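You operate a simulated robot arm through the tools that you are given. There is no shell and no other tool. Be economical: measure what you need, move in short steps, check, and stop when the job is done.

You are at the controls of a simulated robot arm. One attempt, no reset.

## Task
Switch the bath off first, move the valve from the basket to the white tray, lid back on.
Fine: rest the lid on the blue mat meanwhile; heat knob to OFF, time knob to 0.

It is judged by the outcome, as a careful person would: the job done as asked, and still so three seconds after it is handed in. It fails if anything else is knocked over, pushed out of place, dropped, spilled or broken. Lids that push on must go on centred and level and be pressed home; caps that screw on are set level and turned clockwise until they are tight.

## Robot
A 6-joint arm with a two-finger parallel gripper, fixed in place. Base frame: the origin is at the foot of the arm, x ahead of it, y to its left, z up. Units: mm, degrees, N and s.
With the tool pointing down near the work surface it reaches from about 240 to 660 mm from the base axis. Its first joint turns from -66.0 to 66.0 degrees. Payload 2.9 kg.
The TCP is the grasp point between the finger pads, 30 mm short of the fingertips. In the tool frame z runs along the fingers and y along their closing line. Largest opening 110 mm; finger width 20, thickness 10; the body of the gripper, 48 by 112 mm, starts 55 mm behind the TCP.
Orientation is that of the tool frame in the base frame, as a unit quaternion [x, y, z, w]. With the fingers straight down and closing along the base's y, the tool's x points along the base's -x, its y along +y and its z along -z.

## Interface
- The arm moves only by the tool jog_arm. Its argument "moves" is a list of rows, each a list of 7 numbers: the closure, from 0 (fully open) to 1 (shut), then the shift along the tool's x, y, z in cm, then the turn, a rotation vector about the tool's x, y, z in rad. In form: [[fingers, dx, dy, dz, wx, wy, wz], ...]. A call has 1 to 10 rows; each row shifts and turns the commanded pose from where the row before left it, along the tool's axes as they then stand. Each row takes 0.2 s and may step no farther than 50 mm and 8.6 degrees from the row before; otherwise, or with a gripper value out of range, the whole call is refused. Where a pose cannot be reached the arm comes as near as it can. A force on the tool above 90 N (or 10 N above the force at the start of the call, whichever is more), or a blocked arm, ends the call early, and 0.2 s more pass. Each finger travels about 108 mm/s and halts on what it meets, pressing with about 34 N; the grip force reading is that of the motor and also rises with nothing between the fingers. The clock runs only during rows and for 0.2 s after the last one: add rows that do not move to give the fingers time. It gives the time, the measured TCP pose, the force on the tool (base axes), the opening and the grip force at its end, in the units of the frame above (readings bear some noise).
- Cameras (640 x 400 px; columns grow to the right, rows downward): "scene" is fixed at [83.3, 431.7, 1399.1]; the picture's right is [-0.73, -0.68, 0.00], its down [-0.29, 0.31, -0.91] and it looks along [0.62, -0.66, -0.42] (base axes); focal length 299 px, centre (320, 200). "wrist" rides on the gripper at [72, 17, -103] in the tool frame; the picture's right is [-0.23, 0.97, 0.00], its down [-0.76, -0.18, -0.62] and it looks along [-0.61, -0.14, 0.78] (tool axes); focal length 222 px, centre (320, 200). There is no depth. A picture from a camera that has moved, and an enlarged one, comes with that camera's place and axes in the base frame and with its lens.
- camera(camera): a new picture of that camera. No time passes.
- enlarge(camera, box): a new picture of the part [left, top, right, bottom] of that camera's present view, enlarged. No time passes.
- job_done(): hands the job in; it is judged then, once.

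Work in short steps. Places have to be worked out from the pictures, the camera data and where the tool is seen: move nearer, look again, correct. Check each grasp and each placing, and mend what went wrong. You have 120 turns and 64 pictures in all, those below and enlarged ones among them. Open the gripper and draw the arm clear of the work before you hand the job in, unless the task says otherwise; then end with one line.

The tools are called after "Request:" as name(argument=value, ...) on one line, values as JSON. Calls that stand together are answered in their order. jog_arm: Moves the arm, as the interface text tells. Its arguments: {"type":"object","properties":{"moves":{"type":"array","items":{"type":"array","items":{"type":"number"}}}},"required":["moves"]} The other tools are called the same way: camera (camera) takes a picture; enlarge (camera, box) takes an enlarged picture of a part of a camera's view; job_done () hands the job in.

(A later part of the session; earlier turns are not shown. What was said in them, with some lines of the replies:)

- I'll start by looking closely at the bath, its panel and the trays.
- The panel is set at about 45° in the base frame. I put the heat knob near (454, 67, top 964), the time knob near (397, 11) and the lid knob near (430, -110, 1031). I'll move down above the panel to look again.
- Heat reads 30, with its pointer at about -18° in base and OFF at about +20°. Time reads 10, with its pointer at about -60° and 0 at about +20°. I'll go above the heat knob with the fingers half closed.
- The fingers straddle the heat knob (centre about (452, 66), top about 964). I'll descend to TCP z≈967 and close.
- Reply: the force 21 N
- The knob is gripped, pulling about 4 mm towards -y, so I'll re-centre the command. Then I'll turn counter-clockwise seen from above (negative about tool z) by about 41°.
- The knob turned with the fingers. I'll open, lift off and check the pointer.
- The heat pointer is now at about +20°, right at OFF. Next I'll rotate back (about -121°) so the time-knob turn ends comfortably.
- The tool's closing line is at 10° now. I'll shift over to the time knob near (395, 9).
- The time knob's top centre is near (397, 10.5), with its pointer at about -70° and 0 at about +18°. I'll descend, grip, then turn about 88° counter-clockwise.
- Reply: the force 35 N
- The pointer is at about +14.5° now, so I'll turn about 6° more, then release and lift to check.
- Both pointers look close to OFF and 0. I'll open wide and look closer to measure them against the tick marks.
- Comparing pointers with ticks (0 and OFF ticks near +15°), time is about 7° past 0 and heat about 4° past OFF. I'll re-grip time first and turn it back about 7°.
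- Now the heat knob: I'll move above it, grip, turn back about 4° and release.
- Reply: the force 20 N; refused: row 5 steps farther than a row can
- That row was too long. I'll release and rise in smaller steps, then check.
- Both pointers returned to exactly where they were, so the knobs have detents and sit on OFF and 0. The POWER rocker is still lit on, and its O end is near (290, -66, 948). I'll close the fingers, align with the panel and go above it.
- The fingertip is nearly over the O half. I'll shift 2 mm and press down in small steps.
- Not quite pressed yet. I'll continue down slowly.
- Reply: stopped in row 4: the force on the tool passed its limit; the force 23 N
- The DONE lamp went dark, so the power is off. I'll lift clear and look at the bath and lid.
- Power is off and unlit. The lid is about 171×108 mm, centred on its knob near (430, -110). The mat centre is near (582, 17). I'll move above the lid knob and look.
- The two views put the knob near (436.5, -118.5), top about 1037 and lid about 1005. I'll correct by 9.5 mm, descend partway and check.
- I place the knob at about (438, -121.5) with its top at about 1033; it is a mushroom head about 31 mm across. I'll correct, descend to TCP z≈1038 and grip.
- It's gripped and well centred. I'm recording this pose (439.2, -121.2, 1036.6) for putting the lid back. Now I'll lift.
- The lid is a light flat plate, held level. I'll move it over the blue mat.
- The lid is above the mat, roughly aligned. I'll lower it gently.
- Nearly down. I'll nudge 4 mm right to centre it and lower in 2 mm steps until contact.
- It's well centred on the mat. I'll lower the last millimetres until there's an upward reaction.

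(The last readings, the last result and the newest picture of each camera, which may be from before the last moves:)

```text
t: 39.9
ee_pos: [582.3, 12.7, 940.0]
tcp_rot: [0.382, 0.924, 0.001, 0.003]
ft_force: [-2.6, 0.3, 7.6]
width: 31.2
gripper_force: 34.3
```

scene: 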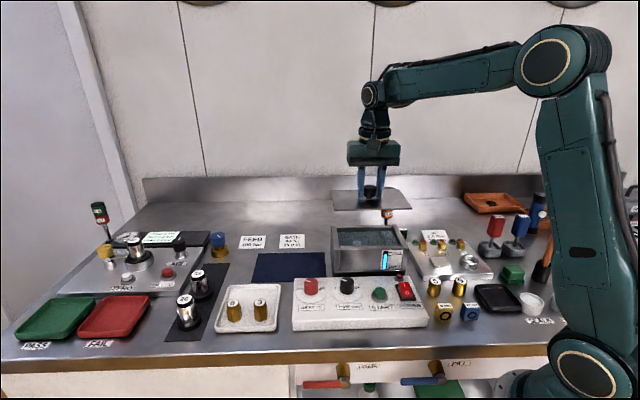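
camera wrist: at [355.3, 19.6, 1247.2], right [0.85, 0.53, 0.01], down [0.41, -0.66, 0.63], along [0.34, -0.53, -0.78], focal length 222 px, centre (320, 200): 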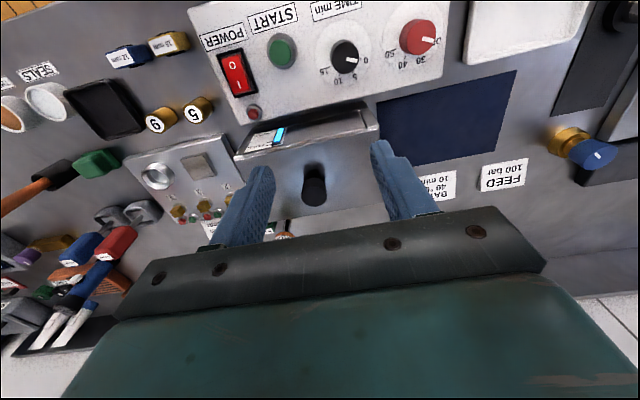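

Contact at z≈940. I'll release, rise and go back over the bath to look inside.

Request:
jog_arm(moves=[[0.5, 0, 0, -0.1, 0, 0, 0], [0.4, 0, 0, 0, 0, 0, 0], [0.4, 0, 0, -4, 0, 0, 0], [0.4, 0, 0, -4.5, 0, 0, 0], [0.4, 0, 0, -4.5, 0, 0, 0], [0.4, 0, -4, -3, 0, 0, 0], [0.4, 0, -4, 0, 0, 0, 0], [0.4, 0, -4, 0, 0, 0, 0], [0.4, 0, -4, 0, 0, 0, 0], [0.4, 0, -3.5, 0, 0, 0, 0]])

Request:
camera(camera="wrist")

Request:
enlarge(camera="scene", box=[240, 200, 420, 300])

```text
t: 42.1
ee_pos: [441.8, -125.0, 1099.9]
tcp_rot: [0.382, 0.924, 0.001, 0.002]
ft_force: [0.1, 0.9, 0.0]
width: 65.8
gripper_force: 0.1
```

```text
25 pictures are left
camera wrist: at [402.6, -61.0, 1203.5], right [0.85, 0.53, 0.01], down [0.41, -0.66, 0.63], along [0.34, -0.53, -0.78], focal length 222 px, centre (320, 200)
```

wrist: 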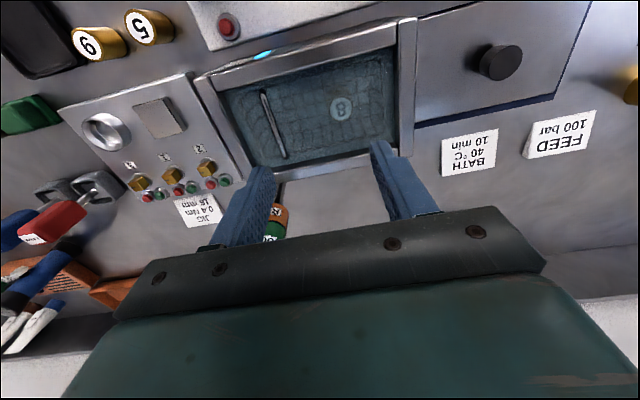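

```text
3.56 times, centred on (330, 250) of scene
camera zoom: at [83.3, 431.7, 1399.1], right [-0.73, -0.68, 0.0], down [-0.29, 0.31, -0.91], along [0.62, -0.66, -0.42], focal length 1062 px, centre (284, 22)
```

zoom: 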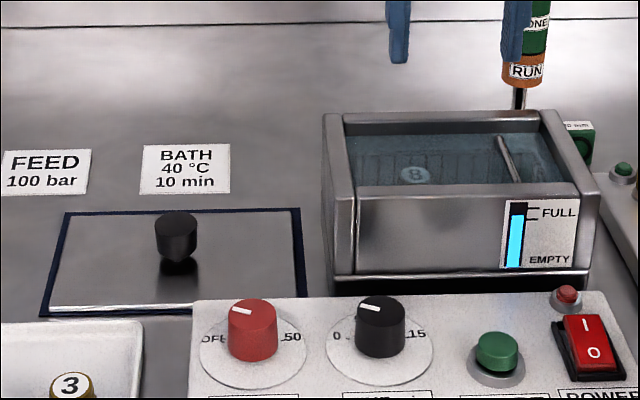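

The lid rests flat on the mat. I'll enlarge the view inside the bath.

Request:
enlarge(camera="wrist", box=[190, 10, 430, 190])

Request:
enlarge(camera="scene", box=[325, 220, 415, 280])

```text
2.22 times, centred on (310, 100) of wrist
camera zoom: at [402.6, -61.0, 1203.5], right [0.85, 0.53, 0.01], down [0.41, -0.66, 0.63], along [0.34, -0.53, -0.78], focal length 494 px, centre (342, 422)
```

zoom: 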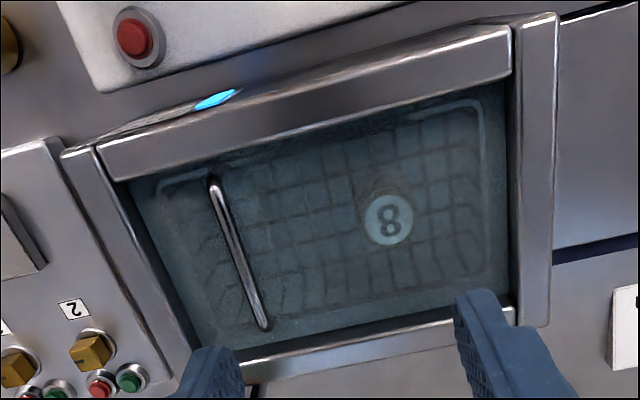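

```text
6.67 times, centred on (370, 250) of scene
camera zoom: at [83.3, 431.7, 1399.1], right [-0.73, -0.68, 0.0], down [-0.29, 0.31, -0.91], along [0.62, -0.66, -0.42], focal length 1992 px, centre (-13, -133)
```

zoom: 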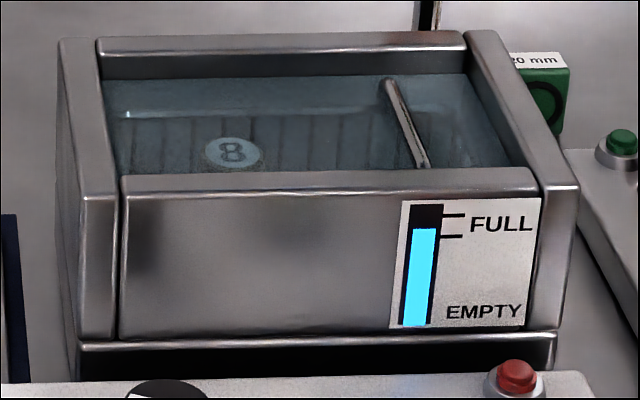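

Valve 8 stands upright in the basket, its top near (456.5, -105, 978). I'll position above it, keeping the tips above the rim.

Request:
jog_arm(moves=[[0.58, 0.4, 2.47, 1, 0, 0, 0], [0.58, 0, 0, 3, 0, 0, 0], [0.58, 0, 0, 0.5, 0, 0, 0], [0.58, 0, 0, 0, 0, 0, 0]])

Request:
enlarge(camera="wrist", box=[210, 70, 430, 240])

Request:
enlarge(camera="scene", box=[325, 210, 415, 270])

```text
t: 43.1
ee_pos: [457.3, -106.1, 1053.4]
tcp_rot: [0.382, 0.924, 0.0, 0.003]
ft_force: [-0.5, -0.1, 0.2]
width: 46.2
gripper_force: 0.1
```

```text
2.35 times, centred on (320, 155) of wrist
camera zoom: at [418.6, -41.0, 1158.0], right [0.85, 0.53, 0.01], down [0.41, -0.66, 0.63], along [0.34, -0.53, -0.78], focal length 523 px, centre (320, 306)
```

zoom: 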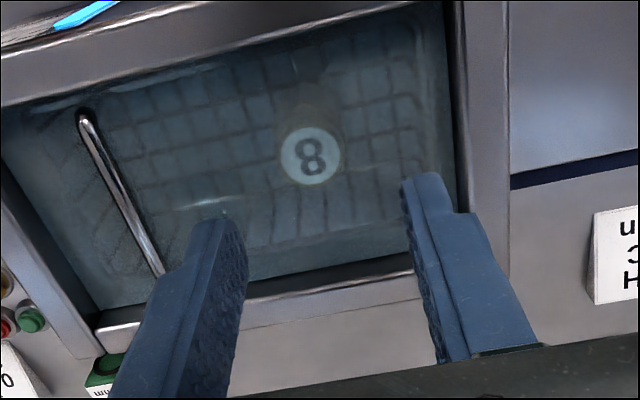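

```text
6.67 times, centred on (370, 240) of scene
camera zoom: at [83.3, 431.7, 1399.1], right [-0.73, -0.68, 0.0], down [-0.29, 0.31, -0.91], along [0.62, -0.66, -0.42], focal length 1992 px, centre (-13, -67)
```

zoom: 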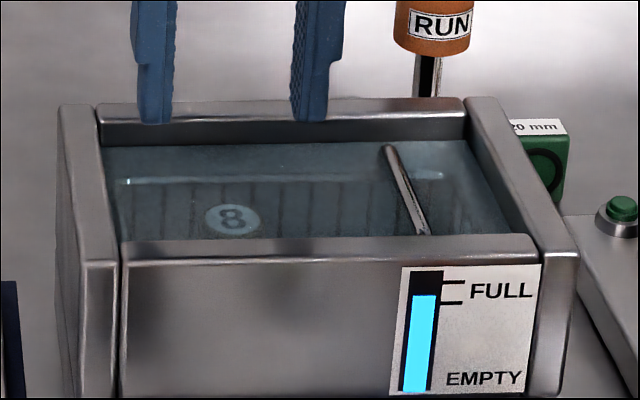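

My estimate agrees: the valve top is at (457, -105.5, 978), directly under the TCP. I'll descend about 72 mm, watching the force.

Request:
jog_arm(moves=[[0.58, 0, 0.04, 2.5, 0, 0, 0], [0.58, 0, 0, 2.0, 0, 0, 0], [0.58, 0, 0, 1.5, 0, 0, 0], [0.58, 0, 0, 1.2, 0, 0, 0], [0.58, 0, 0, 0, 0, 0, 0]])

Request:
enlarge(camera="wrist", box=[210, 70, 430, 240])

```text
t: 44.3
ee_pos: [460.0, -103.9, 981.4]
tcp_rot: [0.382, 0.924, 0.0, 0.004]
ft_force: [0.2, 0.2, -0.1]
width: 46.2
gripper_force: 0.1
```

```text
2.35 times, centred on (320, 155) of wrist
camera zoom: at [420.0, -40.4, 1085.7], right [0.85, 0.53, 0.01], down [0.41, -0.66, 0.63], along [0.33, -0.53, -0.78], focal length 523 px, centre (320, 306)
```

zoom: 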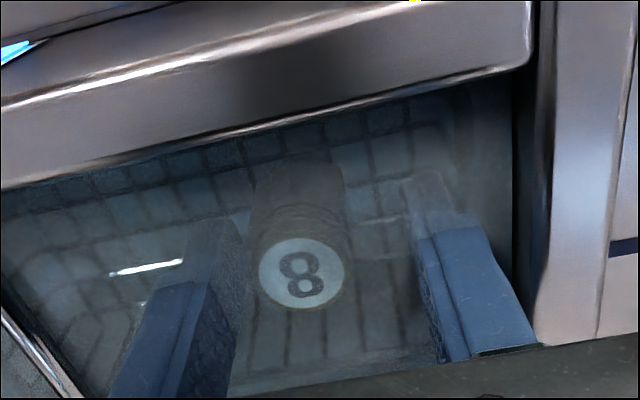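

The valve sits about 4 mm to the -y side of centre. I'll shift, then close on it.

Request:
jog_arm(moves=[[0.58, 0, -0.38, 0, 0, 0, 0], [0.58, 0, 0, 0, 0, 0, 0], [0.9, 0, 0, 0, 0, 0, 0], [0.9, 0, 0, 0, 0, 0, 0], [0.9, 0, 0, 0, 0, 0, 0]])

Request:
enlarge(camera="wrist", box=[210, 70, 430, 240])

```text
t: 45.5
ee_pos: [456.4, -107.1, 982.0]
tcp_rot: [0.382, 0.924, 0.001, 0.004]
ft_force: [0.4, 0.0, -0.2]
width: 28.7
gripper_force: 33.7
```

```text
2.35 times, centred on (320, 155) of wrist
camera zoom: at [417.1, -43.1, 1086.1], right [0.85, 0.53, 0.01], down [0.41, -0.66, 0.63], along [0.34, -0.53, -0.78], focal length 523 px, centre (320, 306)
```

zoom: 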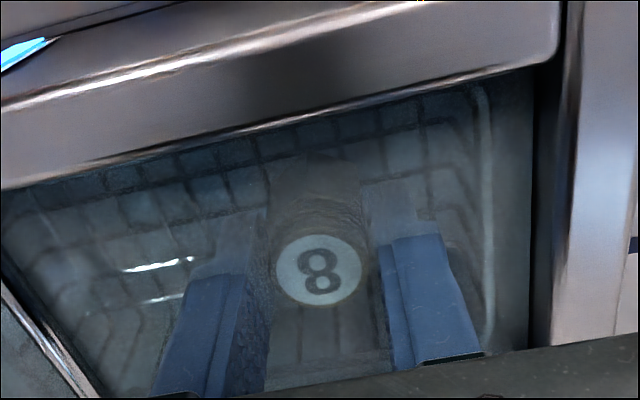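

It's gripped at 28.7 mm. I'll lift straight up slowly, with a pause to drip.

Request:
jog_arm(moves=[[0.9, 0, 0, -1, 0, 0, 0], [0.9, 0, 0, -1.5, 0, 0, 0], [0.9, 0, 0, -2, 0, 0, 0], [0.9, 0, 0, -2.5, 0, 0, 0], [0.9, 0, 0, -2.5, 0, 0, 0], [0.9, 0, 0, -2.5, 0, 0, 0], [0.9, 0, 0, 0, 0, 0, 0], [0.9, 0, 0, 0, 0, 0, 0], [0.9, 0, 0, 0, 0, 0, 0]])

Request:
enlarge(camera="scene", box=[200, 180, 420, 340])

```text
t: 47.5
ee_pos: [454.8, -106.9, 1102.5]
tcp_rot: [0.382, 0.924, 0.001, 0.003]
ft_force: [-0.3, -0.4, -0.7]
width: 28.9
gripper_force: 33.8
```

```text
2.50 times, centred on (310, 260) of scene
camera zoom: at [83.3, 431.7, 1399.1], right [-0.73, -0.68, 0.0], down [-0.29, 0.31, -0.91], along [0.62, -0.66, -0.42], focal length 747 px, centre (345, 50)
```

zoom: 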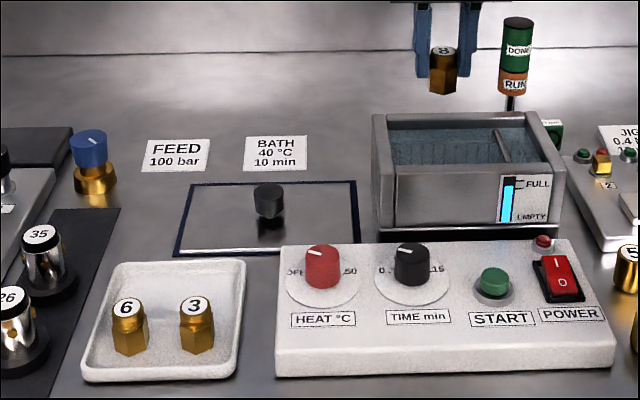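

The valve is held upright. The free space in the white tray is behind valves 6 and 3, near (547, 163). I'll carry it there at height.

Request:
jog_arm(moves=[[0.9, 1.8, 3.66, 0, 0, 0, 0], [0.9, 1.8, 3.66, 0, 0, 0, 0], [0.9, 1.8, 3.66, 0, 0, 0, 0], [0.9, 1.8, 3.66, 0, 0, 0, 0], [0.9, 1.8, 3.66, 0, 0, 0, 0], [0.9, 1.8, 3.66, 0, 0, 0, 0], [0.9, 1.8, 3.64, 0, 0, 0, 0], [0.9, 0, 0, 4, 0, 0, 0], [0.9, 0, 0, 3.5, 0, 0, 0], [0.9, 0, 0, 0, 0, 0, 0]])

Request:
enlarge(camera="scene", box=[190, 200, 310, 340])

Request:
camera(camera="wrist")

```text
t: 49.7
ee_pos: [548.4, 163.6, 1026.0]
tcp_rot: [0.382, 0.924, 0.002, 0.004]
ft_force: [0.1, -0.2, -0.8]
width: 28.7
gripper_force: 33.9
```

```text
2.86 times, centred on (250, 270) of scene
camera zoom: at [83.3, 431.7, 1399.1], right [-0.73, -0.68, 0.0], down [-0.29, 0.31, -0.91], along [0.62, -0.66, -0.42], focal length 854 px, centre (520, 0)
```

zoom: 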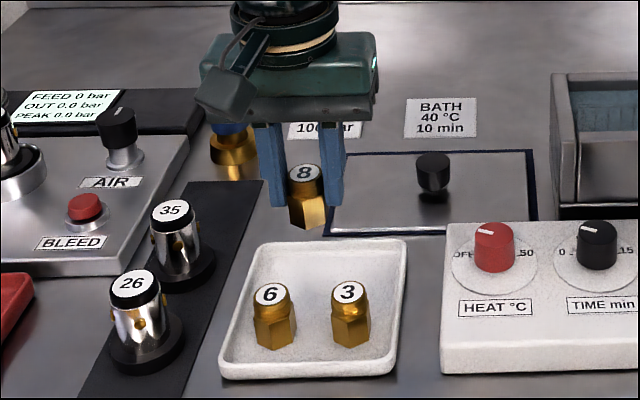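

```text
15 pictures are left
camera wrist: at [508.5, 227.6, 1130.7], right [0.85, 0.53, 0.01], down [0.41, -0.66, 0.63], along [0.34, -0.53, -0.78], focal length 222 px, centre (320, 200)
```

wrist: 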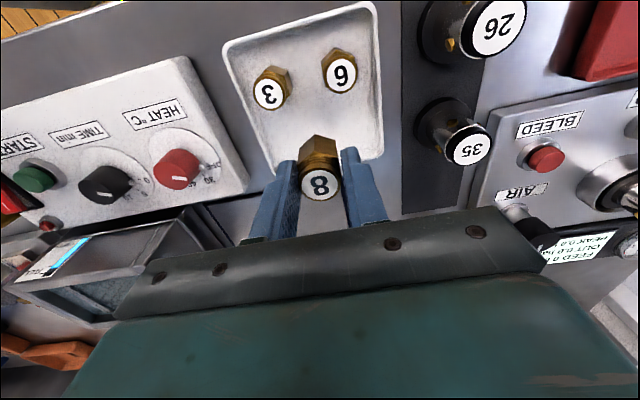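

The landing point projects to the middle of the tray behind 6 and 3. I'll lower it.

Request:
jog_arm(moves=[[0.9, 0, 0, 2.5, 0, 0, 0], [0.9, 0, 0, 2, 0, 0, 0], [0.9, 0, 0, 1, 0, 0, 0], [0.9, 0, 0, 0.3, 0, 0, 0], [0.9, 0, 0, 0.2, 0, 0, 0], [0.9, 0, 0, 0, 0, 0, 0]])

Request:
enlarge(camera="scene", box=[230, 250, 310, 320])

```text
t: 51.1
ee_pos: [548.0, 162.6, 967.1]
tcp_rot: [0.382, 0.924, 0.0, 0.003]
ft_force: [0.0, -0.2, -1.0]
width: 28.4
gripper_force: 34.3
```

```text
5.71 times, centred on (270, 285) of scene
camera zoom: at [83.3, 431.7, 1399.1], right [-0.73, -0.68, 0.0], down [-0.29, 0.31, -0.91], along [0.62, -0.66, -0.42], focal length 1708 px, centre (606, -286)
```

zoom: 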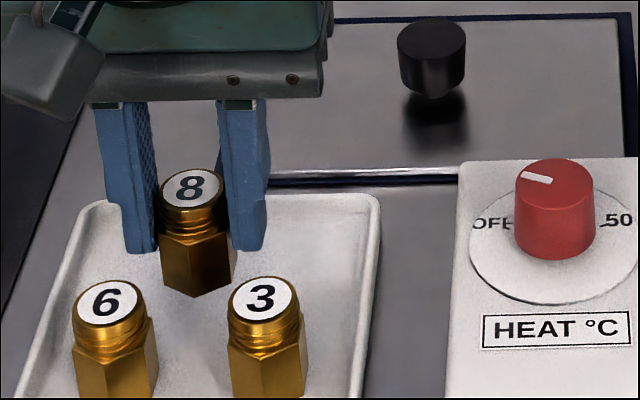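

Request:
jog_arm(moves=[[0.9, 0, 0, 0.2, 0, 0, 0], [0.9, 0, 0, 0.2, 0, 0, 0], [0.9, 0, 0, 0.1, 0, 0, 0], [0.9, 0, 0, 0.1, 0, 0, 0], [0.9, 0, 0, 0, 0, 0, 0]])

```text
t: 52.3
ee_pos: [548.0, 163.5, 960.5]
tcp_rot: [0.382, 0.924, 0.001, 0.003]
ft_force: [0.0, 1.2, -1.4]
width: 28.8
gripper_force: 34.2
```

No contact yet, so I'll continue in 1 mm steps.

Request:
jog_arm(moves=[[0.9, 0, 0, 0.1, 0, 0, 0], [0.9, 0, 0, 0.1, 0, 0, 0], [0.9, 0, 0, 0.1, 0, 0, 0], [0.9, 0, 0, 0, 0, 0, 0]])

```text
t: 53.3
ee_pos: [547.6, 162.9, 957.0]
tcp_rot: [0.383, 0.924, 0.001, 0.003]
ft_force: [-0.1, 0.4, -1.4]
width: 28.7
gripper_force: 33.7
```

Request:
jog_arm(moves=[[0.9, 0, 0, 0.1, 0, 0, 0], [0.9, 0, 0, 0.1, 0, 0, 0], [0.9, 0, 0, 0, 0, 0, 0]])

Request:
enlarge(camera="scene", box=[230, 250, 310, 320])

```text
t: 54.1
ee_pos: [548.4, 162.9, 956.3]
tcp_rot: [0.382, 0.924, 0.001, 0.003]
ft_force: [-0.1, -0.5, -0.6]
width: 28.6
gripper_force: 34.1
```

```text
5.71 times, centred on (270, 285) of scene
camera zoom: at [83.3, 431.7, 1399.1], right [-0.73, -0.68, 0.0], down [-0.29, 0.31, -0.91], along [0.62, -0.66, -0.42], focal length 1708 px, centre (606, -286)
```

zoom: 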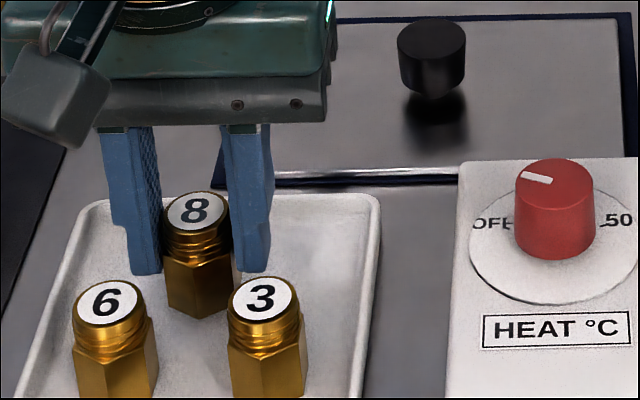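

Very close to the floor. I'll step 1 mm at a time until it reacts.

Request:
jog_arm(moves=[[0.9, 0, 0, 0.1, 0, 0, 0], [0.9, 0, 0, 0.1, 0, 0, 0], [0.9, 0, 0, 0, 0, 0, 0]])

```text
t: 54.9
ee_pos: [548.2, 162.4, 952.6]
tcp_rot: [0.382, 0.924, 0.0, 0.003]
ft_force: [0.1, 0.0, -1.5]
width: 29.0
gripper_force: 33.9
```

Request:
jog_arm(moves=[[0.9, 0, 0, 0.1, 0, 0, 0], [0.9, 0, 0, 0, 0, 0, 0]])

Request:
jog_arm(moves=[[0.9, 0, 0, 0.1, 0, 0, 0], [0.9, 0, 0, 0, 0, 0, 0]])

Request:
jog_arm(moves=[[0.9, 0, 0, 0.1, 0, 0, 0], [0.9, 0, 0, 0, 0, 0, 0]])

```text
t: 55.5
ee_pos: [547.5, 162.7, 952.8]
tcp_rot: [0.382, 0.924, 0.001, 0.003]
ft_force: [-0.6, -0.3, -0.6]
width: 28.9
gripper_force: 34.4
```

```text
t: 56.1
ee_pos: [546.8, 162.5, 951.6]
tcp_rot: [0.382, 0.924, 0.0, 0.003]
ft_force: [0.8, 0.5, -0.5]
width: 28.6
gripper_force: 34.4
```

```text
t: 56.7
ee_pos: [548.1, 162.8, 952.4]
tcp_rot: [0.382, 0.924, 0.0, 0.003]
ft_force: [0.3, 0.3, -1.4]
width: 28.6
gripper_force: 34.0
```

Request:
jog_arm(moves=[[0.9, 0, 0, 0.1, 0, 0, 0], [0.9, 0, 0, 0.1, 0, 0, 0], [0.9, 0, 0, 0, 0, 0, 0]])

Request:
enlarge(camera="scene", box=[230, 250, 310, 320])

```text
t: 57.5
ee_pos: [548.0, 162.6, 949.5]
tcp_rot: [0.382, 0.924, 0.001, 0.002]
ft_force: [-0.2, -0.2, -1.6]
width: 28.8
gripper_force: 33.7
```

```text
5.71 times, centred on (270, 285) of scene
camera zoom: at [83.3, 431.7, 1399.1], right [-0.73, -0.68, 0.0], down [-0.29, 0.31, -0.91], along [0.62, -0.66, -0.42], focal length 1708 px, centre (606, -286)
```

zoom: 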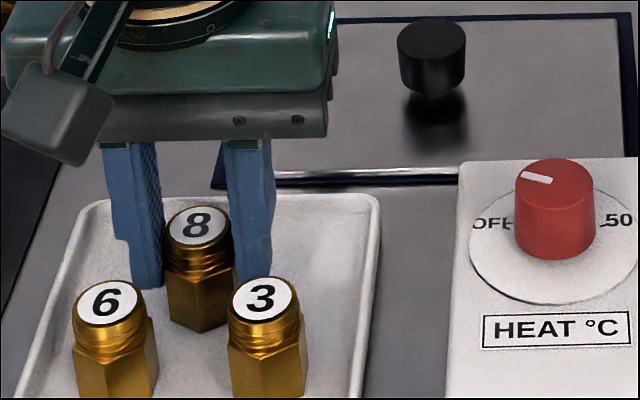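

Still descending freely. I'll continue in 1 mm steps with the force watched.

Request:
jog_arm(moves=[[0.9, 0, 0, 0.1, 0, 0, 0], [0.9, 0, 0, 0.1, 0, 0, 0], [0.9, 0, 0, 0, 0, 0, 0]])

Request:
jog_arm(moves=[[0.9, 0, 0, 0.1, 0, 0, 0], [0.9, 0, 0, 0, 0, 0, 0]])

```text
t: 58.3
ee_pos: [547.2, 162.7, 948.4]
tcp_rot: [0.382, 0.924, 0.002, 0.003]
ft_force: [-0.9, 1.2, 7.9]
width: 28.8
gripper_force: 34.1
```

```text
t: 58.9
ee_pos: [547.0, 162.0, 947.5]
tcp_rot: [0.382, 0.924, 0.002, 0.005]
ft_force: [-5.7, -2.2, 21.5]
width: 28.9
gripper_force: 34.4
```

Contact at z≈948. I'll ease up 1.5 mm, open moderately, and draw up.

Request:
jog_arm(moves=[[0.9, 0, 0, -0.15, 0, 0, 0], [0.65, 0, 0, 0, 0, 0, 0], [0.6, 0, 0, 0, 0, 0, 0], [0.6, 0, 0, -2, 0, 0, 0], [0.6, 0, 0, -4, 0, 0, 0], [0.6, 0, 0, -4, 0, 0, 0], [0.6, 0, 0, -4, 0, 0, 0]])

Request:
enlarge(camera="scene", box=[210, 220, 350, 330])

```text
t: 60.5
ee_pos: [547.0, 162.9, 1088.4]
tcp_rot: [0.382, 0.924, 0.0, 0.003]
ft_force: [-0.3, -1.0, -0.1]
width: 43.9
gripper_force: 0.1
```

```text
3.64 times, centred on (280, 275) of scene
camera zoom: at [83.3, 431.7, 1399.1], right [-0.73, -0.68, 0.0], down [-0.29, 0.31, -0.91], along [0.62, -0.66, -0.42], focal length 1087 px, centre (466, -73)
```

zoom: 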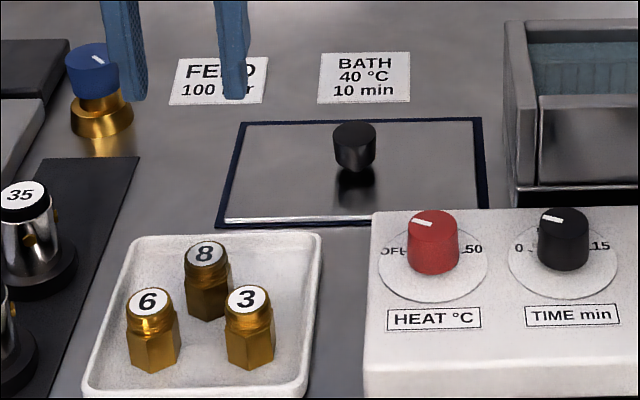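

Valve 8 stands upright in the tray. I'll go back to the lid knob at (582.3, 12.6) and descend.

Request:
jog_arm(moves=[[0.45, -3.28, -2.03, 0, 0, 0, 0], [0.45, -3.28, -2.03, 0, 0, 0, 0], [0.45, -3.28, -2.03, 0, 0, 0, 0], [0.45, -3.27, -2.04, 0, 0, 0, 0], [0.45, 0, 0, 4, 0, 0, 0], [0.45, 0, 0, 4, 0, 0, 0], [0.45, 0, 0, 0, 0, 0, 0]])

Request:
jog_arm(moves=[[0.45, 0, 0, 3, 0, 0, 0], [0.45, 0, 0, 2.5, 0, 0, 0], [0.45, 0, 0, 1.3, 0, 0, 0], [0.45, 0, 0, 0, 0, 0, 0]])

Request:
enlarge(camera="wrist", box=[210, 70, 430, 240])

```text
t: 62.1
ee_pos: [582.6, 13.5, 1006.7]
tcp_rot: [0.382, 0.924, 0.001, 0.003]
ft_force: [-0.2, -0.2, -0.4]
width: 60.6
gripper_force: 0.0
```

```text
t: 63.1
ee_pos: [583.1, 12.0, 938.5]
tcp_rot: [0.382, 0.924, 0.001, 0.002]
ft_force: [0.3, 0.3, 0.1]
width: 60.5
gripper_force: 0.1
```

```text
2.35 times, centred on (320, 155) of wrist
camera zoom: at [544.1, 77.1, 1043.9], right [0.85, 0.53, 0.01], down [0.41, -0.66, 0.63], along [0.34, -0.53, -0.78], focal length 523 px, centre (320, 306)
```

zoom: 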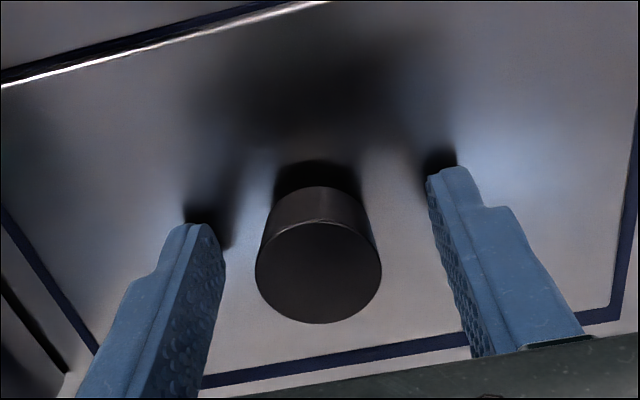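

The knob is between the fingers. I'll close and lift.

Request:
jog_arm(moves=[[0.8, 0, 0, 0, 0, 0, 0], [0.8, 0, 0, 0, 0, 0, 0], [0.8, 0, 0, 0, 0, 0, 0], [0.8, 0, 0, 0, 0, 0, 0]])

Request:
jog_arm(moves=[[0.8, 0, 0, -1, 0, 0, 0], [0.8, 0, 0, -3, 0, 0, 0], [0.8, 0, 0, -4, 0, 0, 0], [0.8, 0, 0, -4, 0, 0, 0], [0.8, 0, 0, -3.5, 0, 0, 0], [0.8, 0, 0, 0, 0, 0, 0]])

```text
t: 64.1
ee_pos: [583.5, 11.9, 939.3]
tcp_rot: [0.381, 0.924, 0.0, 0.003]
ft_force: [0.1, -0.1, -0.2]
width: 31.0
gripper_force: 33.8
```

```text
t: 65.5
ee_pos: [581.4, 14.2, 1096.6]
tcp_rot: [0.383, 0.924, 0.0, 0.004]
ft_force: [-0.3, 0.2, -1.4]
width: 31.1
gripper_force: 33.7
```

Now back over the bath, at height.

Request:
jog_arm(moves=[[0.8, 0.144, -3.94, 0, 0, 0, 0], [0.8, 0.144, -3.94, 0, 0, 0, 0], [0.8, 0.144, -3.94, 0, 0, 0, 0], [0.8, 0.144, -3.94, 0, 0, 0, 0], [0.8, 0.144, -3.94, 0, 0, 0, 0], [0.8, 0, 0, 2, 0, 0, 0], [0.8, 0, 0, 1.5, 0, 0, 0], [0.8, 0, 0, 0, 0, 0, 0], [0.8, 0, 0, 0, 0, 0, 0]])

Request:
enlarge(camera="scene", box=[320, 200, 420, 280])

```text
t: 67.5
ee_pos: [438.5, -121.0, 1058.6]
tcp_rot: [0.382, 0.924, 0.0, 0.003]
ft_force: [-0.2, -1.1, -2.6]
width: 31.0
gripper_force: 33.8
```

```text
5.00 times, centred on (370, 240) of scene
camera zoom: at [83.3, 431.7, 1399.1], right [-0.73, -0.68, 0.0], down [-0.29, 0.31, -0.91], along [0.62, -0.66, -0.42], focal length 1494 px, centre (70, 0)
```

zoom: 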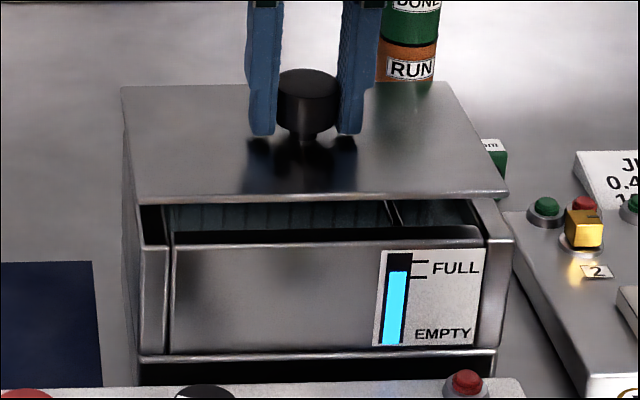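

It's aligned over the bath. I'll lower until contact.

Request:
jog_arm(moves=[[0.8, 0, 0, 1, 0, 0, 0], [0.8, 0, 0, 0.6, 0, 0, 0], [0.8, 0, 0, 0.2, 0, 0, 0], [0.8, 0, 0, 0, 0, 0, 0]])

Request:
jog_arm(moves=[[0.8, 0, 0, 0.1, 0, 0, 0], [0.8, 0, 0, 0.1, 0, 0, 0], [0.8, 0, 0, 0, 0, 0, 0]])

Request:
enlarge(camera="scene", box=[320, 200, 420, 280])

```text
t: 68.5
ee_pos: [438.7, -122.2, 1040.7]
tcp_rot: [0.382, 0.924, -0.001, 0.003]
ft_force: [0.1, -0.7, -1.6]
width: 31.3
gripper_force: 34.4
```

```text
t: 69.3
ee_pos: [439.2, -122.0, 1039.5]
tcp_rot: [0.381, 0.924, 0.001, 0.003]
ft_force: [0.3, -0.2, -0.7]
width: 31.2
gripper_force: 33.9
```

```text
5.00 times, centred on (370, 240) of scene
camera zoom: at [83.3, 431.7, 1399.1], right [-0.73, -0.68, 0.0], down [-0.29, 0.31, -0.91], along [0.62, -0.66, -0.42], focal length 1494 px, centre (70, 0)
```

zoom: 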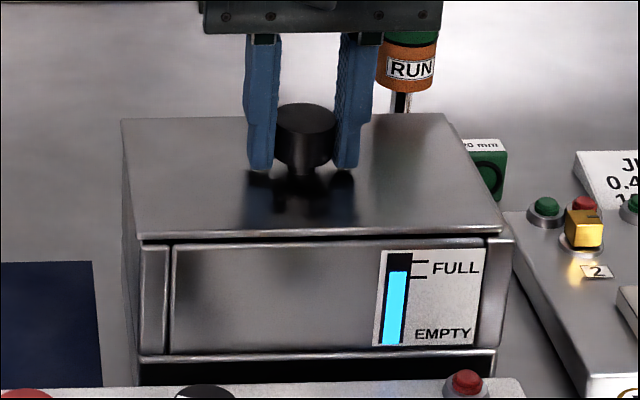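

The lid is just above the rim, but about 2 mm left of its original place. I'll shift 2 mm right and lower onto the rim.

Request:
jog_arm(moves=[[0.8, 0, -0.2, 0, 0, 0, 0], [0.8, 0, 0, 0.1, 0, 0, 0], [0.8, 0, 0, 0.1, 0, 0, 0], [0.8, 0, 0, 0, 0, 0, 0]])

Request:
jog_arm(moves=[[0.8, 0, 0, 0.1, 0, 0, 0], [0.8, 0, 0, 0, 0, 0, 0]])

Request:
enlarge(camera="scene", box=[320, 200, 420, 280])

```text
t: 70.3
ee_pos: [438.5, -124.5, 1038.1]
tcp_rot: [0.381, 0.925, 0.002, 0.004]
ft_force: [-1.2, 0.3, 5.7]
width: 31.3
gripper_force: 33.8
```

```text
t: 70.9
ee_pos: [437.3, -122.7, 1037.1]
tcp_rot: [0.381, 0.925, 0.001, 0.004]
ft_force: [-6.2, 0.9, 20.7]
width: 31.2
gripper_force: 34.4
```

```text
5.00 times, centred on (370, 240) of scene
camera zoom: at [82.8, 431.8, 1399.1], right [-0.73, -0.68, 0.0], down [-0.29, 0.31, -0.91], along [0.62, -0.66, -0.42], focal length 1494 px, centre (70, 0)
```

zoom: 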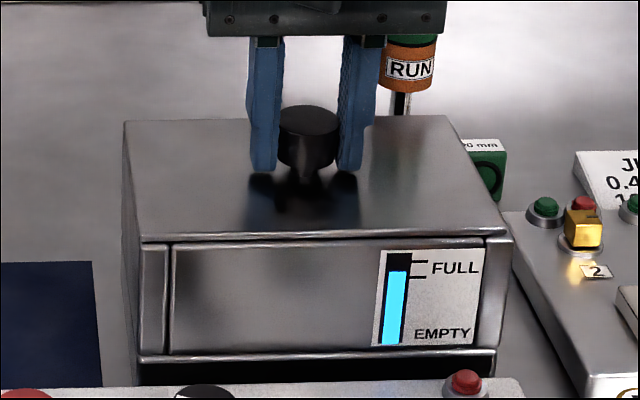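

Seated flush with contact force. I'll ease, release and draw clear.

Request:
jog_arm(moves=[[0.8, 0, 0, -0.15, 0, 0, 0], [0.55, 0, 0, 0, 0, 0, 0], [0.45, 0, 0, 0, 0, 0, 0], [0.45, 0, 0, -2, 0, 0, 0], [0.45, 0, 0, -4, 0, 0, 0], [0.3, 0, 0, -4, 0, 0, 0], [0.1, 3, 0, -3.5, 0, 0, 0], [0, 3, 0, -3.5, 0, 0, 0], [0, 3, 0, -3.5, 0, 0, 0], [0, 0, 0, 0, 0, 0, 0]])

Request:
camera(camera="scene")

Request:
enlarge(camera="scene", box=[280, 180, 440, 340])

```text
t: 73.1
ee_pos: [373.0, -59.9, 1241.2]
tcp_rot: [0.382, 0.924, 0.0, 0.003]
ft_force: [0.0, 0.4, 0.1]
width: 109.9
gripper_force: 0.1
```

```text
6 pictures are left
```

scene: 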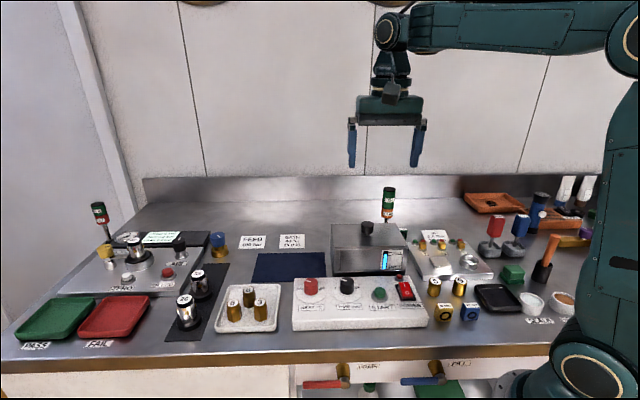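

```text
2.50 times, centred on (360, 260) of scene
camera zoom: at [83.3, 431.7, 1399.1], right [-0.73, -0.68, 0.0], down [-0.29, 0.31, -0.91], along [0.62, -0.66, -0.42], focal length 747 px, centre (220, 50)
```

zoom: 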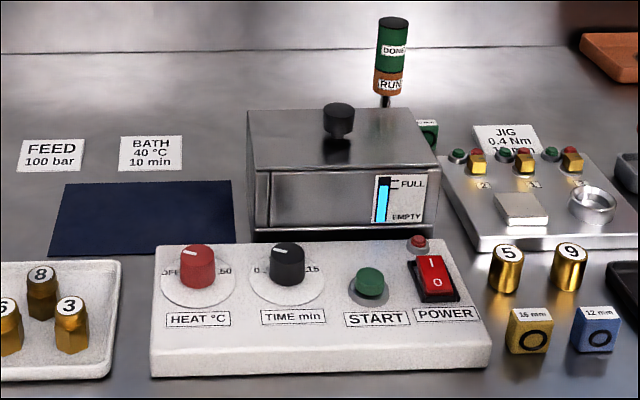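

Everything looks right. One closer check that the lid is level and centred before handing in.

Request:
enlarge(camera="scene", box=[325, 210, 415, 280])

Request:
enlarge(camera="wrist", box=[200, 60, 440, 240])

```text
5.71 times, centred on (370, 245) of scene
camera zoom: at [83.3, 431.7, 1399.1], right [-0.73, -0.68, 0.0], down [-0.29, 0.31, -0.91], along [0.62, -0.66, -0.42], focal length 1708 px, centre (34, -57)
```

zoom: 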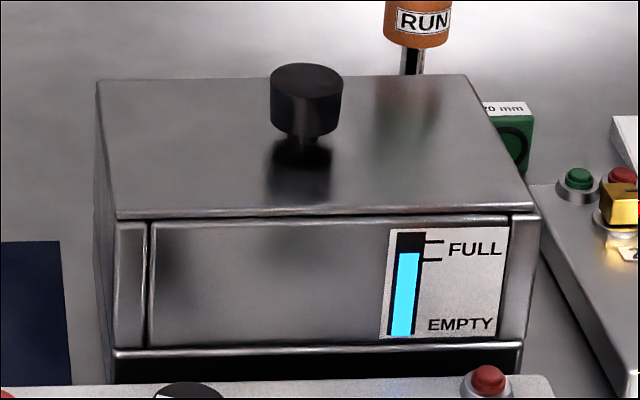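

```text
2.22 times, centred on (320, 150) of wrist
camera zoom: at [333.4, 5.2, 1346.8], right [0.85, 0.53, 0.0], down [0.41, -0.66, 0.63], along [0.33, -0.53, -0.78], focal length 494 px, centre (320, 311)
```

zoom: 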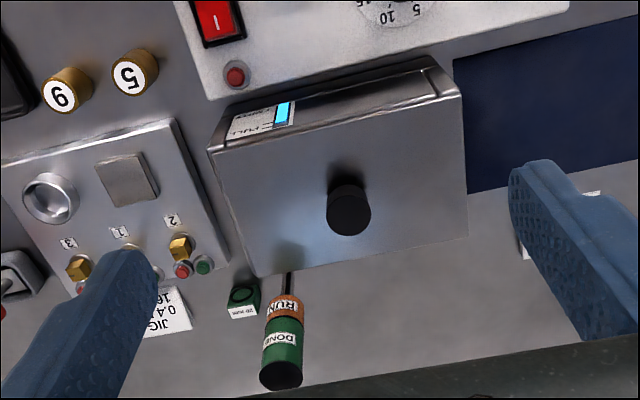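

The lid is level and flush, the valve is in the tray, the bath is off and the arm is clear. Handing in.

Request:
job_done()

```text
The job is handed in.
```

The bath is off (heat knob at OFF, time knob at 0, and I also switched the POWER rocker off), valve 8 stands upright in the white tray, and the lid is back on the bath, level and flush.
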